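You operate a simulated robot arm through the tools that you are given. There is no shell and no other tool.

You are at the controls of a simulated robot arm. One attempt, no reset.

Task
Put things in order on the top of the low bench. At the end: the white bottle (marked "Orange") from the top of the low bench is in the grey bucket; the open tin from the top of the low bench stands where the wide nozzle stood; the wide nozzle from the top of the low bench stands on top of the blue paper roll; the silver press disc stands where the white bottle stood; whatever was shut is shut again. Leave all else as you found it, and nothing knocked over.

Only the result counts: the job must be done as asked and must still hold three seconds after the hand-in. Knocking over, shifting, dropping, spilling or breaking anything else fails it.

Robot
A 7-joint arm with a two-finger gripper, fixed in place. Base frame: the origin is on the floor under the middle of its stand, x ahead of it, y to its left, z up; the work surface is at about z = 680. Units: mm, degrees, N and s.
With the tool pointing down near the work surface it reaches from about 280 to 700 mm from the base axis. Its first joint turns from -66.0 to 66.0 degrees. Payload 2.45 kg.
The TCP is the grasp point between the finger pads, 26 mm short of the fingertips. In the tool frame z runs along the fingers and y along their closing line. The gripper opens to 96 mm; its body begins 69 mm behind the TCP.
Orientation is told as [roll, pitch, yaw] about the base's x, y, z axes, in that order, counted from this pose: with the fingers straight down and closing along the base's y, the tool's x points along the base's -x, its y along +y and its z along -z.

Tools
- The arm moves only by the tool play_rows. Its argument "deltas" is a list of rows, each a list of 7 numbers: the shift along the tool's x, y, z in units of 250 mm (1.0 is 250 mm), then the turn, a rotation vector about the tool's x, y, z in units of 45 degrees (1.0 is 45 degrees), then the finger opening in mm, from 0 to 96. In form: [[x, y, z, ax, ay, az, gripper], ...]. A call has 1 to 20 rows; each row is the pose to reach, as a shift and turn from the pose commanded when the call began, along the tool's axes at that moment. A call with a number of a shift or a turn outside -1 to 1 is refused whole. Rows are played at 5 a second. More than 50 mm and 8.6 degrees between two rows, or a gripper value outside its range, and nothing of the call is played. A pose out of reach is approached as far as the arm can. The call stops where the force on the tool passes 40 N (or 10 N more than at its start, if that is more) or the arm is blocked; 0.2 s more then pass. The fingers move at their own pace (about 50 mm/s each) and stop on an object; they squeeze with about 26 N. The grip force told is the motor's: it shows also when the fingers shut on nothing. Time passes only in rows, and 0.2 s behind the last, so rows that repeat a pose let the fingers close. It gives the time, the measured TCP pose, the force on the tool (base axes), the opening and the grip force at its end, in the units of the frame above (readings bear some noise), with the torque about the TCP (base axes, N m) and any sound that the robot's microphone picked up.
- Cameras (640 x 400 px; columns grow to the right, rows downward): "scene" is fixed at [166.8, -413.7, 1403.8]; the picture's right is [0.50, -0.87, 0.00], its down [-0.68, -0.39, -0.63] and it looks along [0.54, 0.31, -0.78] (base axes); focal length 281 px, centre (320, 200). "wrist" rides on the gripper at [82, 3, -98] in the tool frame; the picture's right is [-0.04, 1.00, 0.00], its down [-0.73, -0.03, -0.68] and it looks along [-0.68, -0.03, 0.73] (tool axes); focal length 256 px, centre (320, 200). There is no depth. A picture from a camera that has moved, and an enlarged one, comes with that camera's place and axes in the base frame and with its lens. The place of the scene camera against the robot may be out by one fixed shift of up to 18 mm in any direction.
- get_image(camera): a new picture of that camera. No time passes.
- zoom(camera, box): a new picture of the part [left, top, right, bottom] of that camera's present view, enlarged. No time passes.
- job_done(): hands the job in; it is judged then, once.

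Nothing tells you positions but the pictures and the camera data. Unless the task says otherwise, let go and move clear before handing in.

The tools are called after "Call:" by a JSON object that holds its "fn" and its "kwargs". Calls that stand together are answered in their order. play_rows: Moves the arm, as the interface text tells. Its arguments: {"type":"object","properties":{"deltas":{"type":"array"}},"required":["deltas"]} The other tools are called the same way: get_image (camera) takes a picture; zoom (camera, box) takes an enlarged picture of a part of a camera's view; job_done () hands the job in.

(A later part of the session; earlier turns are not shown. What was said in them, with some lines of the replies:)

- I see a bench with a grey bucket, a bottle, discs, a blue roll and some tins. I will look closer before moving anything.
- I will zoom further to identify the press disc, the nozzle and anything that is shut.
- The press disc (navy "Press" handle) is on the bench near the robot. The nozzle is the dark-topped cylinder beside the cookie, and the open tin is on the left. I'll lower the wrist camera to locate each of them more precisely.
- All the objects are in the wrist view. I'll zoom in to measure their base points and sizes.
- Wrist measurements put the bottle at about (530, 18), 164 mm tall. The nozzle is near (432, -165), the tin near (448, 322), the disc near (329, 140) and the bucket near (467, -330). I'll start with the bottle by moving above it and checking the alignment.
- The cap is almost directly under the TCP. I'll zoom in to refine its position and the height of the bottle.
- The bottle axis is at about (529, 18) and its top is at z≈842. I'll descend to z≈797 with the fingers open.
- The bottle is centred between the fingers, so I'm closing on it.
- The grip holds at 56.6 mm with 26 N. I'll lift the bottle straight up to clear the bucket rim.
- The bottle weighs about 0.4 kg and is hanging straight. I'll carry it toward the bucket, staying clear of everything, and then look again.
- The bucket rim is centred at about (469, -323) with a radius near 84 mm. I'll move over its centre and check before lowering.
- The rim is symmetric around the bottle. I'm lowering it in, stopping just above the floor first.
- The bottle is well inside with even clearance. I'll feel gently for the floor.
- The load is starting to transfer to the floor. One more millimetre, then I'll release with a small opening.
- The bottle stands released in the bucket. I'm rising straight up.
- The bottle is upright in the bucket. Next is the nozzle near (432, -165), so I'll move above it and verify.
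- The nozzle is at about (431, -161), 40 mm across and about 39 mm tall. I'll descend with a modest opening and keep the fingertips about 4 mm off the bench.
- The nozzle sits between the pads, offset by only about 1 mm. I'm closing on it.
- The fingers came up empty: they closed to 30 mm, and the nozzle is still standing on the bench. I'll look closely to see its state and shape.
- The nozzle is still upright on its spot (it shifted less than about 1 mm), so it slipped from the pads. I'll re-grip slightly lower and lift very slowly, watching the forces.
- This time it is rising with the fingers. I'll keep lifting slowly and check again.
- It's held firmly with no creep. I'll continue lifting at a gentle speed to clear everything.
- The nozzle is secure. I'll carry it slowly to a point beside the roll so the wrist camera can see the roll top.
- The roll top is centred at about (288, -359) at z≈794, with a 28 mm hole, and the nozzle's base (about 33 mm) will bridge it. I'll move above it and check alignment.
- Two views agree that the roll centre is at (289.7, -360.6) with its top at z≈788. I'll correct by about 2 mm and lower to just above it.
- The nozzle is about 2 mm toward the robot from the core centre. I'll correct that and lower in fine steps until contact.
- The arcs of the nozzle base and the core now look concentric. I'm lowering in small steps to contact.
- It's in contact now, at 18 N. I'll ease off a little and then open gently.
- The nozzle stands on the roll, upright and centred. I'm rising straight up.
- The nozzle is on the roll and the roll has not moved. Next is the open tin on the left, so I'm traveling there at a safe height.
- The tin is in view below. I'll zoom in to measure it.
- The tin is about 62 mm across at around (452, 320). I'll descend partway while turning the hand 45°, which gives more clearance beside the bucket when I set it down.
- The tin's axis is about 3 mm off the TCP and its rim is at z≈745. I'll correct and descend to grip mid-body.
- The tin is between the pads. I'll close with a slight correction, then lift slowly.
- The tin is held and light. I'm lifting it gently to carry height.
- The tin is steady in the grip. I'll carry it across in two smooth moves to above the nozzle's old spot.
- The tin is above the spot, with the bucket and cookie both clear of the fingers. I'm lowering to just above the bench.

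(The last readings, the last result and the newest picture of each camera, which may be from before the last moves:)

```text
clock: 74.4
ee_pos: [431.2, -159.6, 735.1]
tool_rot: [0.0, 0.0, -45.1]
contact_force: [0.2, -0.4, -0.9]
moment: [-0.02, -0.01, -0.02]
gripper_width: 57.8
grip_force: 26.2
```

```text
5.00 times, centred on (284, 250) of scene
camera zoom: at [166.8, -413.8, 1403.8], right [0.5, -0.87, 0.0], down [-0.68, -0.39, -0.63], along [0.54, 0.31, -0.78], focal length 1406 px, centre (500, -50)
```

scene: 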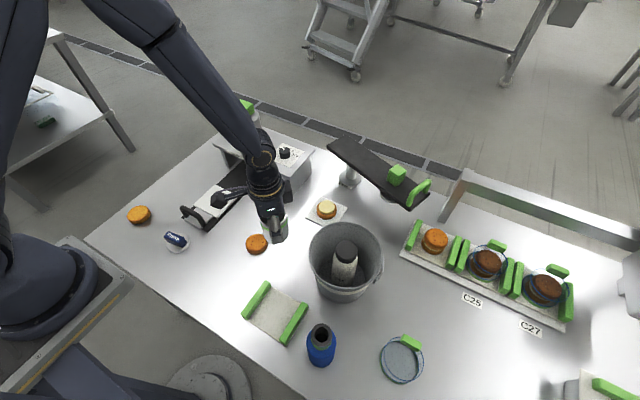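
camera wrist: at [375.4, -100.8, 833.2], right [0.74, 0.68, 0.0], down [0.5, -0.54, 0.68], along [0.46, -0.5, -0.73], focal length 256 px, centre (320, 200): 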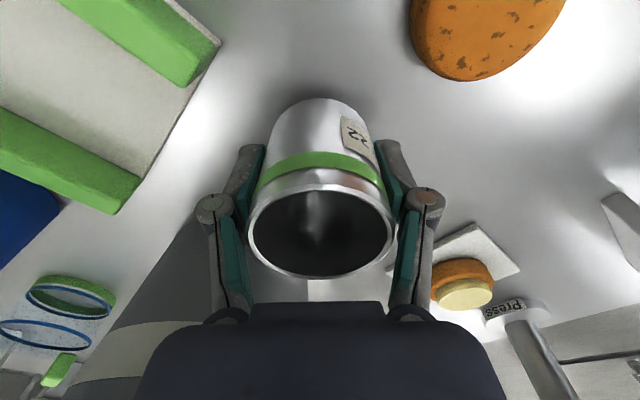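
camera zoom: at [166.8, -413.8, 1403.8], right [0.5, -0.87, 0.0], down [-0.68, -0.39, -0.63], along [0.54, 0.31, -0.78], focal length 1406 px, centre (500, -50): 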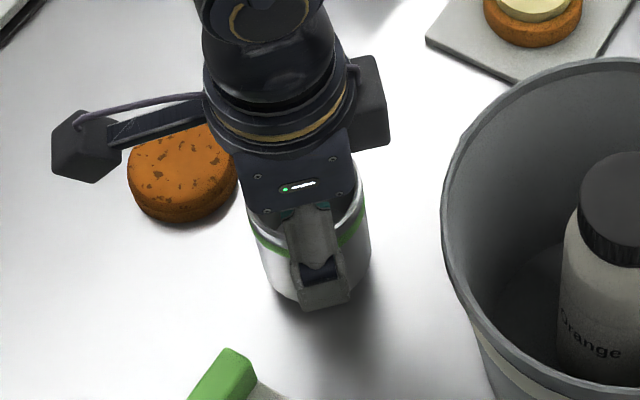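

Call:
{"fn": "play_rows", "kwargs": {"deltas": [[0, 0, 0.02, 0, 0, 0, 40], [0, 0, 0.036, 0, 0, 0, 40], [0, 0, 0.048, 0, 0, 0, 40], [0, 0, 0.053, 0, 0, 0, 40], [0, 0, 0.053, 0, 0, 0, 40]]}}

Call:
{"fn": "zoom", "kwargs": {"camera": "scene", "box": [250, 235, 314, 275]}}

```text
clock: 75.6
ee_pos: [429.2, -159.0, 722.2]
tool_rot: [0.0, -0.1, -45.0]
contact_force: [-0.1, -0.5, -1.4]
moment: [0.0, -0.01, 0.01]
gripper_width: 57.7
grip_force: 25.9
```

```text
10.00 times, centred on (282, 255) of scene
camera zoom: at [166.8, -413.8, 1403.8], right [0.5, -0.87, 0.0], down [-0.68, -0.39, -0.63], along [0.54, 0.31, -0.78], focal length 2812 px, centre (700, -350)
```

zoom: 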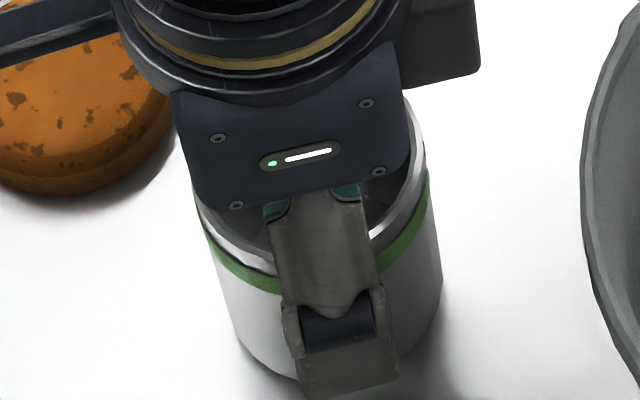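

The tin's base lines up with where the nozzle stood, within about 1–2 mm. I'll set it down.

Call:
{"fn": "play_rows", "kwargs": {"deltas": [[0, 0, 0.004, 0, 0, 0, 40], [0, 0, 0.007, 0, 0, 0, 40], [0, 0, 0.007, 0, 0, 0, 40]]}}

```text
clock: 76.4
ee_pos: [429.7, -159.9, 721.7]
tool_rot: [0.1, -0.1, -45.2]
contact_force: [-2.3, 1.1, 22.8]
moment: [-0.01, 0.08, -0.21]
gripper_width: 57.8
grip_force: 26.6
```

Call:
{"fn": "play_rows", "kwargs": {"deltas": [[0, 0, -0.004, 0, 0, 0, 40], [0, 0, -0.004, 0, 0, 0, 40]]}}

Call:
{"fn": "play_rows", "kwargs": {"deltas": [[0, 0, 0, 0, 0, 0, 58], [0, 0, 0, 0, 0, 0, 60], [0, 0, 0, 0, 0, 0, 64], [0, 0, 0, 0, 0, 0, 70], [0, 0, 0, 0, 0, 0, 76], [0, 0, 0, 0, 0, 0, 80], [0, 0, 0, 0, 0, 0, 80]]}}

Call:
{"fn": "get_image", "kwargs": {"camera": "wrist"}}

```text
clock: 77.0
ee_pos: [430.0, -160.2, 720.6]
tool_rot: [0.0, -0.1, -45.0]
contact_force: [2.1, -0.3, 10.2]
moment: [-0.03, -0.12, -0.04]
gripper_width: 57.4
grip_force: 25.8
```

```text
clock: 78.6
ee_pos: [429.9, -159.7, 720.1]
tool_rot: [0.1, 0.0, -44.9]
contact_force: [-0.1, 0.4, -0.1]
moment: [0.02, 0.01, 0.02]
gripper_width: 80.2
grip_force: 0.0
```

```text
taken
camera wrist: at [373.3, -101.1, 819.4], right [0.74, 0.68, 0.0], down [0.5, -0.54, 0.68], along [0.46, -0.5, -0.73], focal length 256 px, centre (320, 200)
```

wrist: 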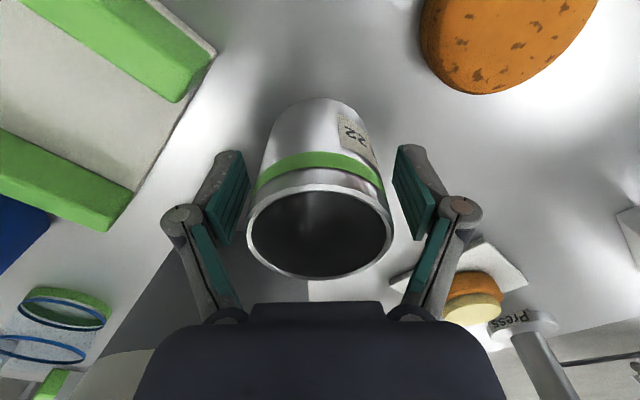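

Released and standing. I'm rising straight up and checking the result.

Call:
{"fn": "play_rows", "kwargs": {"deltas": [[0, 0, -0.02, 0, 0, 0, 80], [0, 0, -0.07, 0, 0, 0, 80], [0, 0, -0.16, 0, 0, 0, 80], [0, 0, -0.3, 0, 0, 0, 84], [0, 0, -0.46, 0, 0, 0, 90], [0, 0, -0.6, 0, 0, 0, 96], [0, 0, -0.72, 0, 0, 0, 96], [0, 0, -0.72, 0, 0, 0, 96]]}}

Call:
{"fn": "get_image", "kwargs": {"camera": "wrist"}}

Call:
{"fn": "get_image", "kwargs": {"camera": "scene"}}

Call:
{"fn": "zoom", "kwargs": {"camera": "scene", "box": [250, 235, 314, 275]}}

```text
clock: 80.4
ee_pos: [431.7, -160.6, 897.1]
tool_rot: [0.0, -0.1, -45.0]
contact_force: [-0.2, -0.4, -0.3]
moment: [-0.01, 0.02, 0.0]
gripper_width: 96.0
grip_force: 0.3
```

```text
taken
camera wrist: at [374.7, -101.0, 994.7], right [0.74, 0.68, 0.0], down [0.5, -0.54, 0.68], along [0.46, -0.5, -0.73], focal length 256 px, centre (320, 200)
```

wrist: 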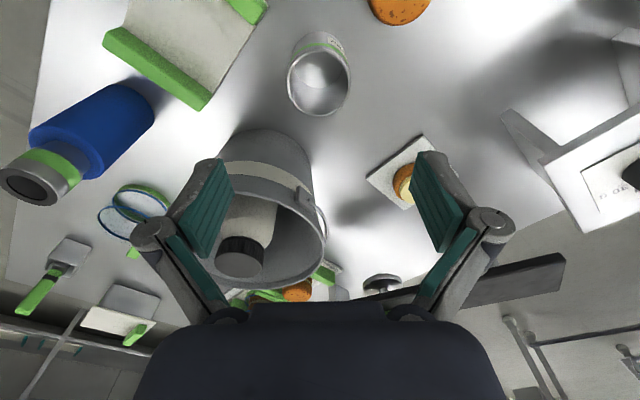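

```text
taken
```

scene: 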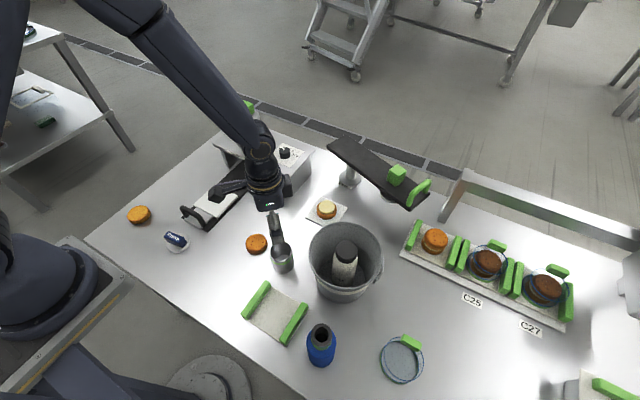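

```text
10.00 times, centred on (282, 255) of scene
camera zoom: at [166.8, -413.7, 1403.8], right [0.5, -0.87, 0.0], down [-0.68, -0.39, -0.63], along [0.54, 0.31, -0.78], focal length 2812 px, centre (700, -350)
```

zoom: 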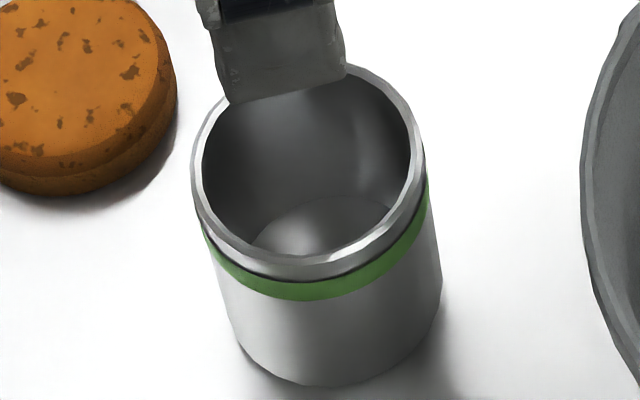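

The tin is in place and nothing nearby has moved. Next is the press disc: I'll travel above it and turn so the fingers close across its narrow handle.

Call:
{"fn": "play_rows", "kwargs": {"deltas": [[0.06, 0.03, 0, 0, 0, 0, 96], [0.17, 0.085, 0, 0, 0, 0, 96], [0.3, 0.15, 0, 0, 0, 0, 96], [0.43, 0.215, 0, 0, 0, 0, 96], [0.565, 0.281, 0, 0, 0, 0, 96]]}}

Call:
{"fn": "play_rows", "kwargs": {"deltas": [[0.1, 0.05, 0, 0, 0, 0.14, 96], [0.2, 0.1, 0, 0, 0, 0.28, 96], [0.3, 0.15, 0, 0, 0, 0.42, 96], [0.4, 0.2, 0, 0, 0, 0.56, 96], [0.5, 0.25, 0, 0, 0, 0.68, 96], [0.565, 0.281, 0, 0, 0, 0.755, 96], [0.565, 0.281, 0, 0, 0, 0.755, 96]]}}

Call:
{"fn": "get_image", "kwargs": {"camera": "wrist"}}

Call:
{"fn": "get_image", "kwargs": {"camera": "scene"}}

```text
clock: 81.6
ee_pos: [378.0, -8.1, 898.4]
tool_rot: [0.1, 0.0, -45.1]
contact_force: [-0.4, -0.2, -0.9]
moment: [0.0, -0.01, 0.0]
gripper_width: 96.0
grip_force: 0.1
```

```text
clock: 83.2
ee_pos: [326.4, 139.2, 901.2]
tool_rot: [-0.1, 0.0, -79.1]
contact_force: [0.5, 0.3, 0.2]
moment: [-0.01, 0.01, 0.01]
gripper_width: 96.0
grip_force: 0.2
```

```text
taken
camera wrist: at [313.9, 218.2, 999.4], right [0.99, 0.15, 0.0], down [0.11, -0.73, 0.68], along [0.1, -0.67, -0.73], focal length 256 px, centre (320, 200)
```

wrist: 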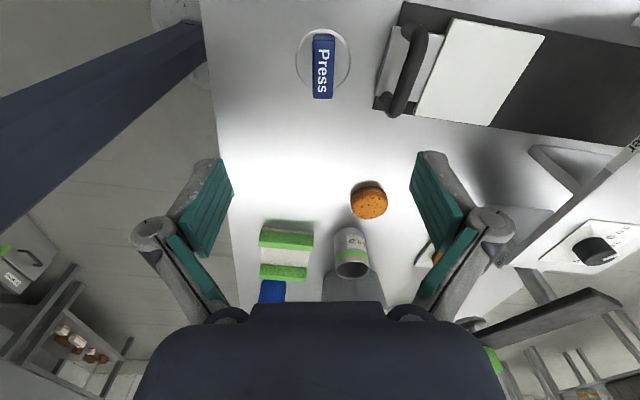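

```text
taken
```

scene: 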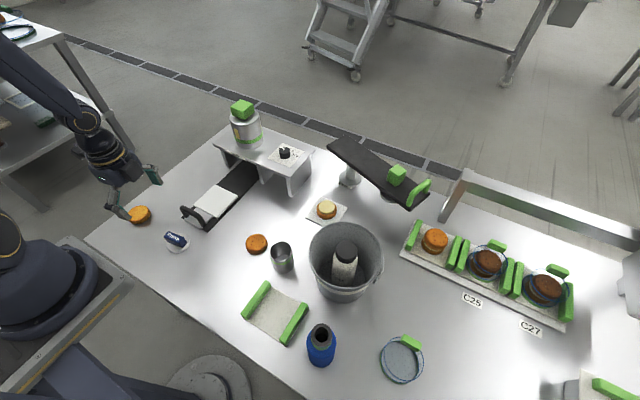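

The handle lies almost along the camera's vertical, so the turn is about right. I'll zoom in to refine position and angle.

Call:
{"fn": "zoom", "kwargs": {"camera": "wrist", "box": [270, 15, 380, 105]}}

```text
4.44 times, centred on (325, 60) of wrist
camera zoom: at [313.9, 218.2, 999.4], right [0.99, 0.15, 0.0], down [0.11, -0.73, 0.68], along [0.1, -0.67, -0.73], focal length 1138 px, centre (298, 822)
```

zoom: 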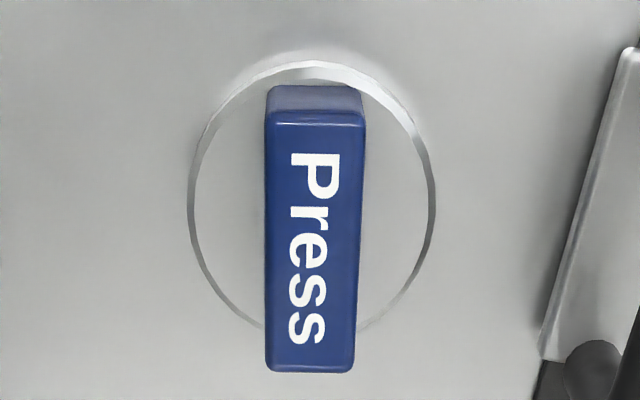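

The handle is about 53 × 21 mm with its top at z≈720, and the disc is about 62 mm across. I'll correct by 3° and 2.7 mm, narrow the fingers to stay clear of the slicer handle, and descend partway.

Call:
{"fn": "play_rows", "kwargs": {"deltas": [[0.0, 0.004, 0.06, 0, 0, 0.03, 80], [0.0, 0.008, 0.16, 0, 0, 0.06, 64], [0.0, 0.011, 0.28, 0, 0, 0.073, 50], [0.0, 0.011, 0.4, 0, 0, 0.073, 44], [0.0, 0.011, 0.46, 0, 0, 0.073, 44], [0.0, 0.011, 0.46, 0, 0, 0.073, 44]]}}

Call:
{"fn": "get_image", "kwargs": {"camera": "wrist"}}

Call:
{"fn": "zoom", "kwargs": {"camera": "scene", "box": [120, 180, 248, 260]}}

```text
clock: 84.6
ee_pos: [331.3, 141.2, 788.0]
tool_rot: [0.0, -0.1, -82.3]
contact_force: [-0.2, 0.0, 0.8]
moment: [-0.01, 0.02, -0.01]
gripper_width: 43.7
grip_force: 0.1
```

```text
taken
camera wrist: at [322.8, 220.8, 886.6], right [1.0, 0.09, 0.0], down [0.07, -0.73, 0.68], along [0.06, -0.68, -0.73], focal length 256 px, centre (320, 200)
```

wrist: 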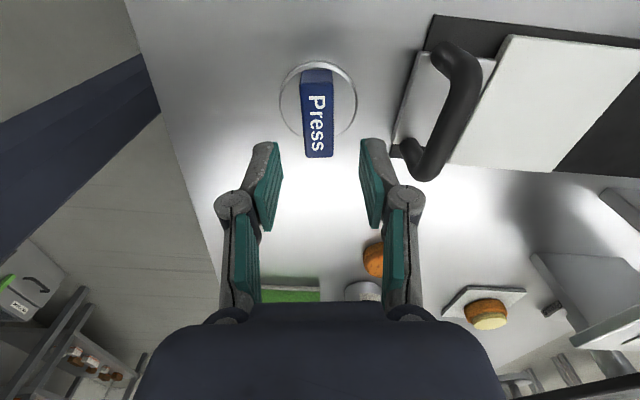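

```text
5.00 times, centred on (184, 220) of scene
camera zoom: at [166.8, -413.8, 1403.8], right [0.5, -0.87, 0.0], down [-0.68, -0.39, -0.63], along [0.54, 0.31, -0.78], focal length 1406 px, centre (1000, 100)
```

zoom: 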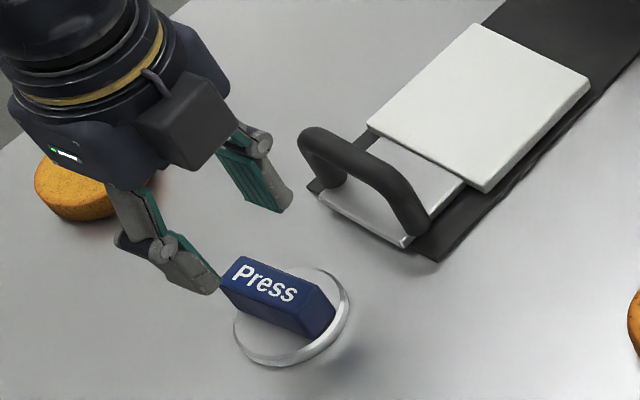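

Call:
{"fn": "zoom", "kwargs": {"camera": "wrist", "box": [250, 50, 410, 170]}}

```text
3.33 times, centred on (330, 110) of wrist
camera zoom: at [322.8, 220.8, 886.6], right [1.0, 0.09, 0.0], down [0.07, -0.73, 0.68], along [0.06, -0.68, -0.73], focal length 853 px, centre (287, 500)
```

zoom: 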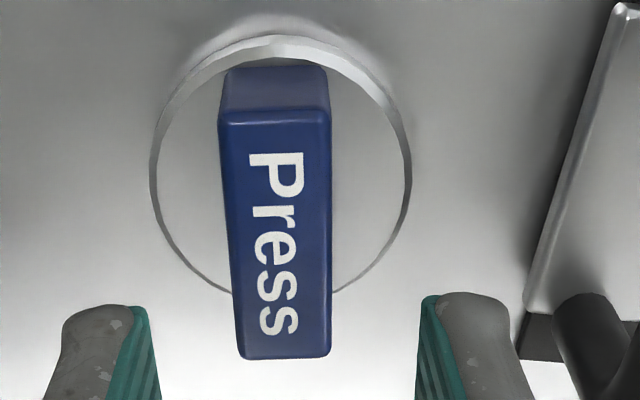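

Angle aligned, with about a 2 mm offset to correct. I'll descend to grip the handle just above the disc plate.

Call:
{"fn": "play_rows", "kwargs": {"deltas": [[0, -0.004, 0.06, 0, 0, 0, 44], [0, -0.007, 0.13, 0, 0, 0, 44], [0, -0.007, 0.19, 0, 0, 0, 44], [0, -0.007, 0.24, 0, 0, 0, 44], [0, -0.007, 0.268, 0, 0, 0, 44], [0, -0.007, 0.276, 0, 0, 0, 44], [0, -0.007, 0.276, 0, 0, 0, 44]]}}

Call:
{"fn": "get_image", "kwargs": {"camera": "wrist"}}

Call:
{"fn": "zoom", "kwargs": {"camera": "scene", "box": [120, 180, 248, 260]}}

```text
clock: 86.2
ee_pos: [330.0, 138.6, 717.8]
tool_rot: [-0.1, 0.0, -82.3]
contact_force: [-0.4, -0.1, -0.5]
moment: [0.01, 0.03, 0.01]
gripper_width: 44.1
grip_force: 0.0
```

```text
taken
camera wrist: at [321.6, 219.2, 815.4], right [1.0, 0.09, 0.0], down [0.07, -0.73, 0.68], along [0.06, -0.68, -0.73], focal length 256 px, centre (320, 200)
```

wrist: 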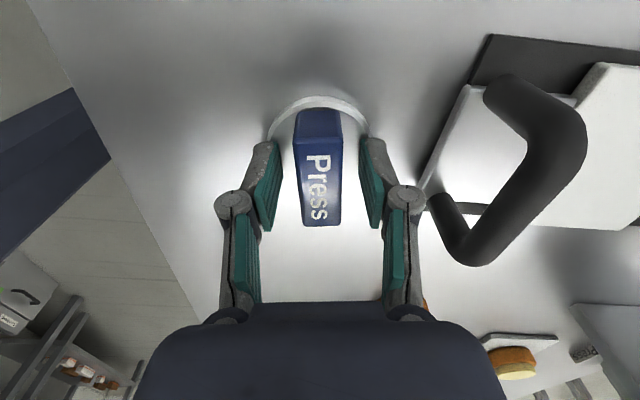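

```text
5.00 times, centred on (184, 220) of scene
camera zoom: at [166.8, -413.7, 1403.8], right [0.5, -0.87, 0.0], down [-0.68, -0.39, -0.63], along [0.54, 0.31, -0.78], focal length 1406 px, centre (1000, 100)
```

zoom: 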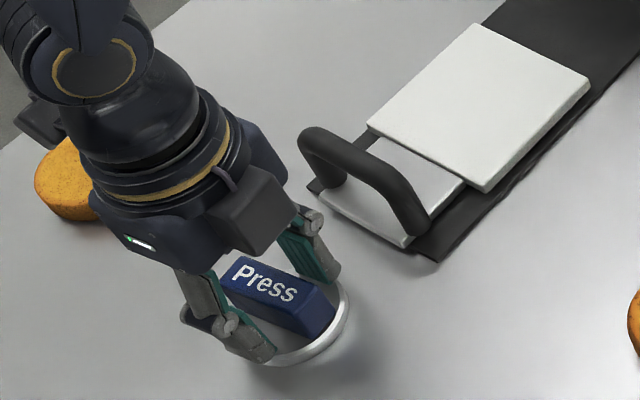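

The handle is centred between the pads. I'm closing and test-lifting slowly.

Call:
{"fn": "play_rows", "kwargs": {"deltas": [[0, 0, 0, 0, 0, 0, 36], [0, 0, 0, 0, 0, 0, 28], [0, 0, 0, 0, 0, 0, 18], [0, 0, 0, 0, 0, 0, 8], [0, 0, 0, 0, 0, 0, 4], [0, 0, 0, 0, 0, 0, 4]]}}

Call:
{"fn": "play_rows", "kwargs": {"deltas": [[0, 0, -0.006, 0, 0, 0, 4], [0, 0, -0.012, 0, 0, 0, 4], [0, 0, -0.02, 0, 0, 0, 4], [0, 0, -0.03, 0, 0, 0, 4], [0, 0, -0.04, 0, 0, 0, 4], [0, 0, -0.04, 0, 0, 0, 4]]}}

Call:
{"fn": "get_image", "kwargs": {"camera": "wrist"}}

Call:
{"fn": "zoom", "kwargs": {"camera": "scene", "box": [120, 180, 248, 260]}}

```text
clock: 87.6
ee_pos: [330.4, 139.6, 717.7]
tool_rot: [-0.1, 0.1, -82.4]
contact_force: [0.5, 0.9, 18.4]
moment: [0.01, 0.05, -0.04]
gripper_width: 21.7
grip_force: 26.5
```

```text
clock: 89.0
ee_pos: [330.6, 140.1, 726.7]
tool_rot: [0.0, 0.0, -82.3]
contact_force: [0.6, 0.1, -1.9]
moment: [0.0, -0.01, -0.01]
gripper_width: 21.4
grip_force: 26.1
```

```text
taken
camera wrist: at [321.8, 220.2, 826.1], right [1.0, 0.09, 0.0], down [0.07, -0.73, 0.68], along [0.06, -0.68, -0.73], focal length 256 px, centre (320, 200)
```

wrist: 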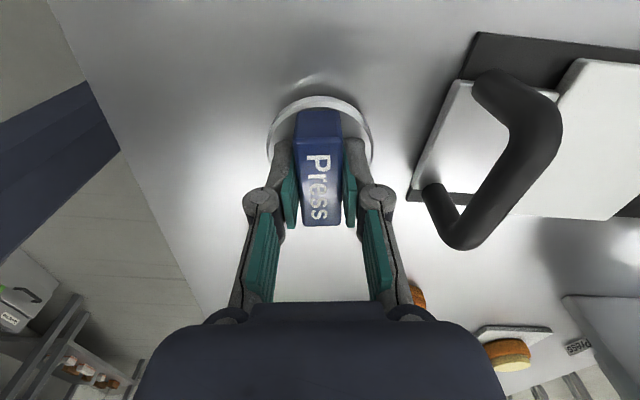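

```text
5.00 times, centred on (184, 220) of scene
camera zoom: at [166.8, -413.7, 1403.8], right [0.5, -0.87, 0.0], down [-0.68, -0.39, -0.63], along [0.54, 0.31, -0.78], focal length 1406 px, centre (1000, 100)
```

zoom: 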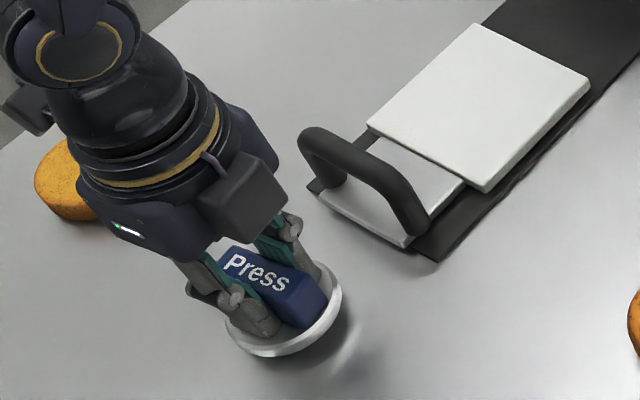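

The disc is lifted and held at 21.4 mm. I'll raise it gently, then carry it over to the bottle's old spot.

Call:
{"fn": "play_rows", "kwargs": {"deltas": [[0, 0, -0.02, 0, 0, 0, 4], [0, 0, -0.05, 0, 0, 0, 4], [0, 0, -0.09, 0, 0, 0, 4], [0, 0, -0.135, 0, 0, 0, 4], [0, 0, -0.18, 0, 0, 0, 4], [0, 0, -0.225, 0, 0, 0, 4], [0, 0, -0.27, 0, 0, 0, 4], [0, 0, -0.315, 0, 0, 0, 4], [0, 0, -0.36, 0, 0, 0, 4], [0, 0, -0.4, 0, 0, 0, 4], [0, 0, -0.43, 0, 0, 0, 4], [0, 0, -0.44, 0, 0, 0, 4]]}}

Call:
{"fn": "get_image", "kwargs": {"camera": "wrist"}}

```text
clock: 91.6
ee_pos: [330.6, 138.8, 837.3]
tool_rot: [0.1, 0.0, -82.2]
contact_force: [0.5, -0.5, -2.1]
moment: [0.0, 0.0, -0.01]
gripper_width: 21.5
grip_force: 25.5
```

```text
taken
camera wrist: at [321.9, 219.7, 936.2], right [1.0, 0.09, 0.0], down [0.07, -0.73, 0.68], along [0.06, -0.68, -0.73], focal length 256 px, centre (320, 200)
```

wrist: 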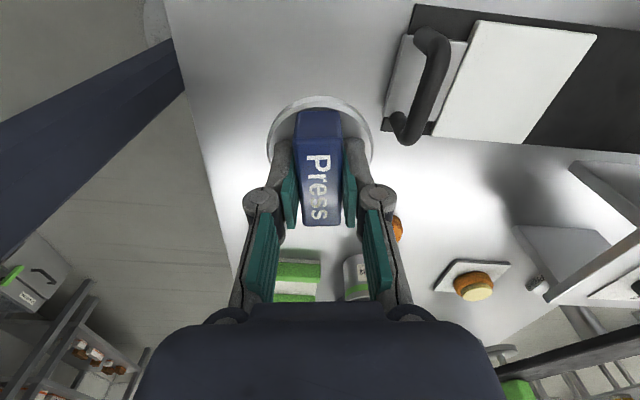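

Call:
{"fn": "play_rows", "kwargs": {"deltas": [[-0.0117, 0.0146, 0, 0, 0, 0, 4], [-0.035, 0.0439, 0, 0, 0, 0, 4], [-0.07, 0.0878, 0, 0, 0, 0, 4], [-0.1108, 0.1391, 0, 0, 0, 0, 4], [-0.1574, 0.1976, 0, 0, 0, 0, 4], [-0.204, 0.2562, 0, 0, 0, 0, 4], [-0.2507, 0.3148, 0, 0, 0, 0, 4], [-0.2973, 0.3733, 0, 0, 0, 0, 4], [-0.344, 0.4319, 0, 0, 0, 0, 4], [-0.3906, 0.4904, 0, 0, 0, 0, 4], [-0.4373, 0.549, 0, 0, 0, 0, 4], [-0.4839, 0.6076, 0, 0, 0, 0, 4], [-0.5247, 0.6588, 0, 0, 0, 0, 4], [-0.5539, 0.6954, 0, 0, 0, 0, 4], [-0.5743, 0.721, 0, 0, 0, 0, 4], [-0.583, 0.732, 0, 0, 0, 0, 4], [-0.583, 0.732, 0, 0, 0, 0, 4]]}}

Call:
{"fn": "get_image", "kwargs": {"camera": "wrist"}}

Call:
{"fn": "get_image", "kwargs": {"camera": "scene"}}

```text
clock: 95.2
ee_pos: [530.7, 20.9, 837.6]
tool_rot: [0.0, 0.0, -82.3]
contact_force: [0.2, 0.9, -1.8]
moment: [0.02, -0.02, 0.04]
gripper_width: 21.4
grip_force: 26.1
```

```text
taken
camera wrist: at [523.3, 100.5, 935.9], right [1.0, 0.09, 0.0], down [0.07, -0.73, 0.68], along [0.06, -0.68, -0.73], focal length 256 px, centre (320, 200)
```

wrist: 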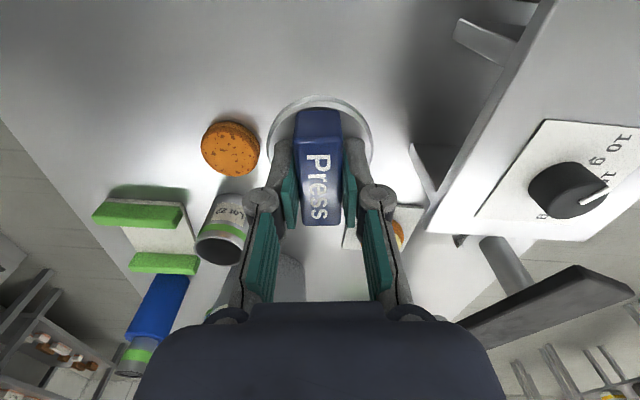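

```text
taken
```

scene: 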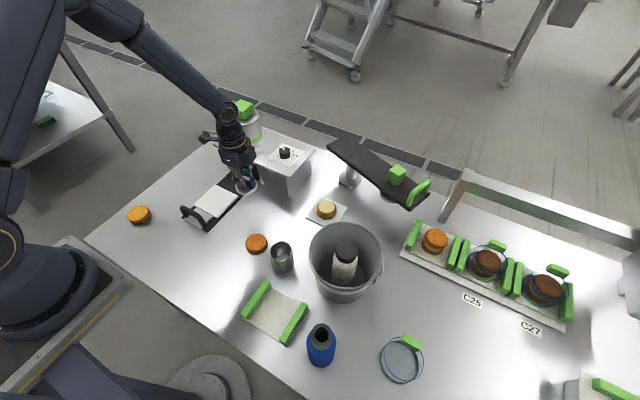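

The disc is above the bottle spot, with the shelf about 100 mm away. I'm lowering now.

Call:
{"fn": "play_rows", "kwargs": {"deltas": [[0, 0, 0.02, 0, 0, 0, 4], [0, 0, 0.055, 0, 0, 0, 4], [0, 0, 0.1, 0, 0, 0, 4], [0, 0, 0.15, 0, 0, 0, 4], [0, 0, 0.2, 0, 0, 0, 4], [0, 0, 0.25, 0, 0, 0, 4], [0, 0, 0.3, 0, 0, 0, 4], [0, 0, 0.345, 0, 0, 0, 4], [0, 0, 0.385, 0, 0, 0, 4], [0, 0, 0.42, 0, 0, 0, 4], [0, 0, 0.445, 0, 0, 0, 4], [0, 0, 0.46, 0, 0, 0, 4], [0, 0, 0.46, 0, 0, 0, 4]]}}

Call:
{"fn": "get_image", "kwargs": {"camera": "wrist"}}

Call:
{"fn": "zoom", "kwargs": {"camera": "scene", "box": [188, 150, 316, 230]}}

```text
clock: 98.0
ee_pos: [531.9, 21.0, 722.6]
tool_rot: [0.1, 0.0, -82.4]
contact_force: [0.1, 0.4, -2.4]
moment: [-0.01, 0.0, 0.02]
gripper_width: 21.4
grip_force: 25.9
```

```text
taken
camera wrist: at [522.8, 101.4, 820.8], right [1.0, 0.09, 0.0], down [0.07, -0.73, 0.68], along [0.06, -0.68, -0.73], focal length 256 px, centre (320, 200)
```

wrist: 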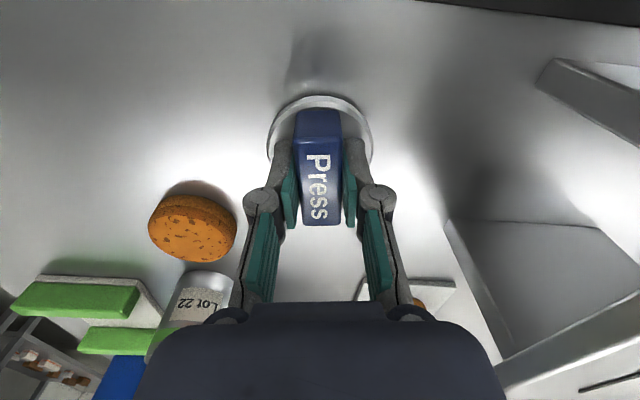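

```text
5.00 times, centred on (252, 190) of scene
camera zoom: at [166.9, -413.7, 1403.8], right [0.5, -0.87, 0.0], down [-0.68, -0.39, -0.63], along [0.54, 0.31, -0.78], focal length 1406 px, centre (660, 250)
```

zoom: 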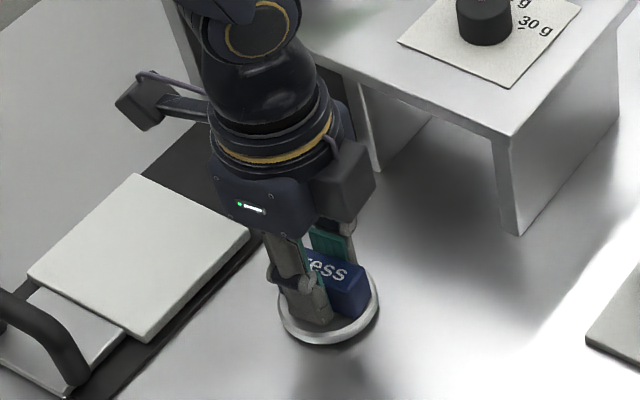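

The position matches the bottle's old base in the scene view. I'll set it down in fine steps.

Call:
{"fn": "play_rows", "kwargs": {"deltas": [[0, 0, 0.006, 0, 0, 0, 4], [0, 0, 0.011, 0, 0, 0, 4], [0, 0, 0.015, 0, 0, 0, 4], [0, 0, 0.015, 0, 0, 0, 4]]}}

```text
clock: 99.0
ee_pos: [531.7, 21.1, 718.4]
tool_rot: [-0.1, 0.0, -82.4]
contact_force: [-0.5, -0.2, -2.1]
moment: [0.0, 0.01, 0.01]
gripper_width: 21.6
grip_force: 26.4
```

Call:
{"fn": "play_rows", "kwargs": {"deltas": [[0, 0, 0.004, 0, 0, 0, 4], [0, 0, 0.006, 0, 0, 0, 4], [0, 0, 0.006, 0, 0, 0, 4]]}}

```text
clock: 99.8
ee_pos: [529.9, 19.0, 717.4]
tool_rot: [0.0, 0.0, -82.3]
contact_force: [0.7, 0.0, -2.0]
moment: [0.02, 0.03, -0.01]
gripper_width: 21.6
grip_force: 25.8
```

Call:
{"fn": "play_rows", "kwargs": {"deltas": [[0, 0, 0.003, 0, 0, 0, 4], [0, 0, 0.003, 0, 0, 0, 4]]}}

```text
clock: 100.4
ee_pos: [531.8, 19.0, 718.3]
tool_rot: [-0.1, 0.1, -82.4]
contact_force: [-6.0, -0.9, 22.8]
moment: [-0.03, 0.24, 0.0]
gripper_width: 21.6
grip_force: 26.4
```

It's in contact with the bench. I'll ease off and open gently.

Call:
{"fn": "play_rows", "kwargs": {"deltas": [[0, 0, -0.003, 0, 0, 0, 4], [0, 0, -0.003, 0, 0, 0, 4]]}}

Call:
{"fn": "play_rows", "kwargs": {"deltas": [[0, 0, 0, 0, 0, 0, 22], [0, 0, 0, 0, 0, 0, 25], [0, 0, 0, 0, 0, 0, 30], [0, 0, 0, 0, 0, 0, 36], [0, 0, 0, 0, 0, 0, 42], [0, 0, 0, 0, 0, 0, 44], [0, 0, 0, 0, 0, 0, 44]]}}

Call:
{"fn": "get_image", "kwargs": {"camera": "wrist"}}

```text
clock: 101.0
ee_pos: [530.3, 19.8, 717.4]
tool_rot: [0.0, 0.0, -82.4]
contact_force: [-5.5, -2.2, 20.3]
moment: [0.11, 0.14, 0.04]
gripper_width: 21.7
grip_force: 26.1
```

```text
clock: 102.6
ee_pos: [529.9, 19.0, 717.2]
tool_rot: [0.0, 0.0, -82.3]
contact_force: [0.6, 0.2, 0.0]
moment: [0.04, -0.04, 0.03]
gripper_width: 44.1
grip_force: 0.0
```

```text
taken
camera wrist: at [522.4, 99.7, 815.4], right [1.0, 0.09, 0.0], down [0.07, -0.73, 0.68], along [0.06, -0.68, -0.73], focal length 256 px, centre (320, 200)
```

wrist: 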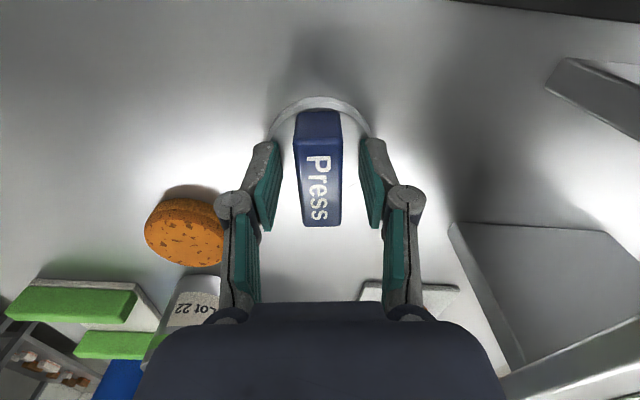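

The disc is down and free of the fingers. I'm rising straight up and backing off to view the whole bench.

Call:
{"fn": "play_rows", "kwargs": {"deltas": [[0, 0, -0.02, 0, 0, 0, 44], [0, 0, -0.07, 0, 0, 0, 46], [0, 0, -0.16, 0, 0, 0, 50], [0, 0, -0.3, 0, 0, 0, 60], [0, 0, -0.46, 0, 0, 0, 70], [0, 0, -0.62, 0, 0, 0, 80], [0, 0, -0.78, 0, 0, 0, 90], [0, 0, -0.92, 0, 0, 0, 96], [0, 0, -1.0, 0, 0, 0, 96]]}}

Call:
{"fn": "get_image", "kwargs": {"camera": "wrist"}}

Call:
{"fn": "get_image", "kwargs": {"camera": "scene"}}

```text
clock: 104.6
ee_pos: [527.3, 18.9, 967.8]
tool_rot: [-0.1, 0.0, -82.3]
contact_force: [-0.1, 0.1, 0.3]
moment: [0.01, -0.02, 0.0]
gripper_width: 95.8
grip_force: 0.1
```

```text
taken
camera wrist: at [519.6, 99.2, 1065.6], right [1.0, 0.09, 0.0], down [0.07, -0.73, 0.68], along [0.06, -0.68, -0.73], focal length 256 px, centre (320, 200)
```

wrist: 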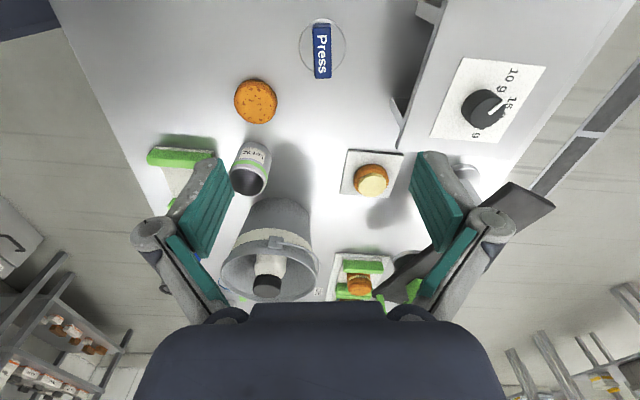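

```text
taken
```

scene: 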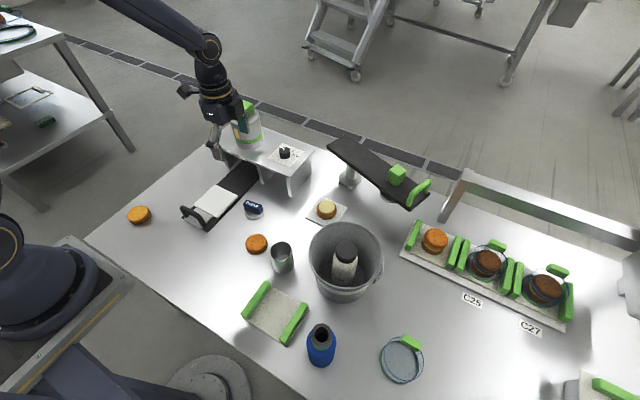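

All four items appear to be in place. I'll zoom in on each for a final check before handing in.

Call:
{"fn": "zoom", "kwargs": {"camera": "scene", "box": [200, 170, 360, 290]}}

Call:
{"fn": "zoom", "kwargs": {"camera": "scene", "box": [272, 300, 432, 390]}}

Call:
{"fn": "zoom", "kwargs": {"camera": "scene", "box": [80, 80, 320, 230]}}

Call:
{"fn": "zoom", "kwargs": {"camera": "scene", "box": [200, 180, 440, 400]}}

```text
3.33 times, centred on (280, 230) of scene
camera zoom: at [166.8, -413.7, 1403.8], right [0.5, -0.87, 0.0], down [-0.68, -0.39, -0.63], along [0.54, 0.31, -0.78], focal length 937 px, centre (453, 100)
```

zoom: 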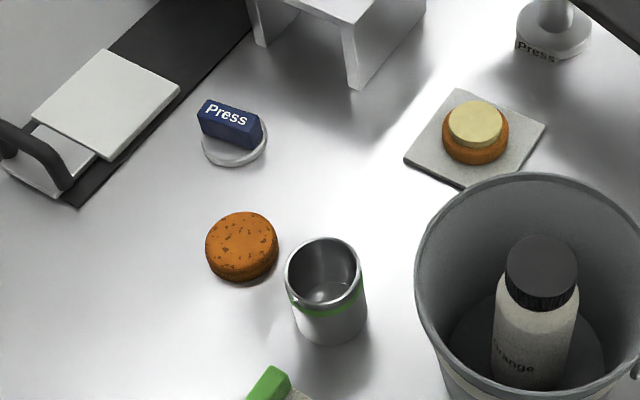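

```text
4.00 times, centred on (352, 345) of scene
camera zoom: at [166.8, -413.7, 1403.8], right [0.5, -0.87, 0.0], down [-0.68, -0.39, -0.63], along [0.54, 0.31, -0.78], focal length 1125 px, centre (192, -380)
```

zoom: 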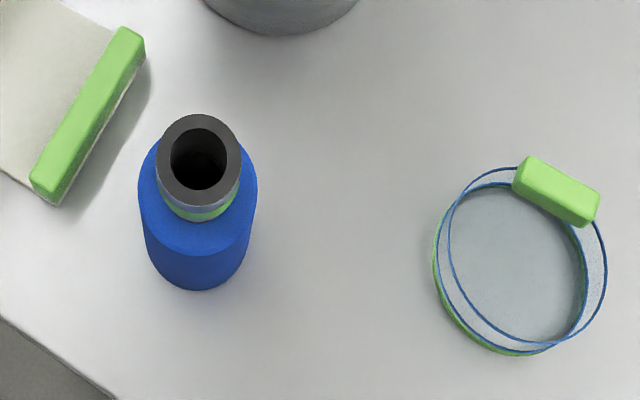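

```text
2.67 times, centred on (200, 155) of scene
camera zoom: at [166.8, -413.7, 1403.8], right [0.5, -0.87, 0.0], down [-0.68, -0.39, -0.63], along [0.54, 0.31, -0.78], focal length 750 px, centre (640, 320)
```

zoom: 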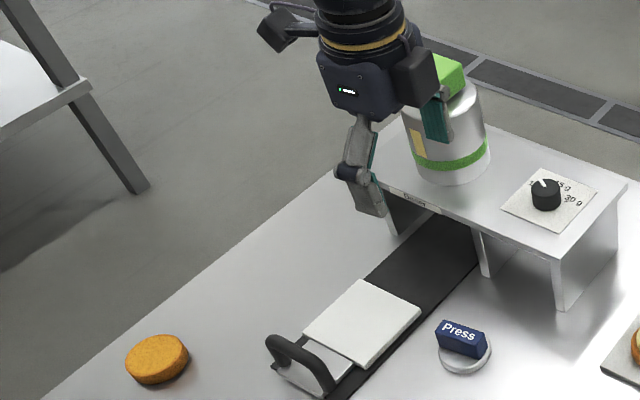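

```text
1.82 times, centred on (320, 290) of scene
camera zoom: at [166.8, -413.7, 1403.8], right [0.5, -0.87, 0.0], down [-0.68, -0.39, -0.63], along [0.54, 0.31, -0.78], focal length 511 px, centre (320, 36)
```

zoom: 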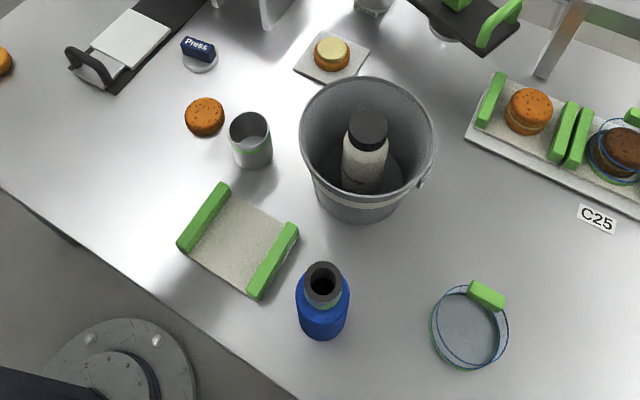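

The bottle stands in the bucket and the tin is on the nozzle's old spot. The nozzle stands on the blue roll, and the press disc is where the bottle was. Everything else looks unchanged, I opened nothing that was shut, and the hand is clear, so I'm handing in.

Call:
{"fn": "job_done", "kwargs": {}}

```text
The job is handed in.
```

The bench is in order and I have handed the job in. The closing pictures show each item where you asked for it:

- **White "Orange" bottle:** it stands upright in the grey bucket.
- **Open tin:** it stands where the wide nozzle was, to within about 2 mm.
- **Wide nozzle:** it stands centred on top of the blue paper roll.
- **Silver press disc:** it stands where the bottle was. I kept its handle at the same angle.

The nozzle slipped out of the fingers on the first try. It stayed upright and moved by less than about 1 mm, and the second, slower lift held.

I opened nothing, so nothing needed shutting again. In the final pictures nothing is knocked over and the other items look unmoved. The fingers are empty, about 250 mm above the disc.
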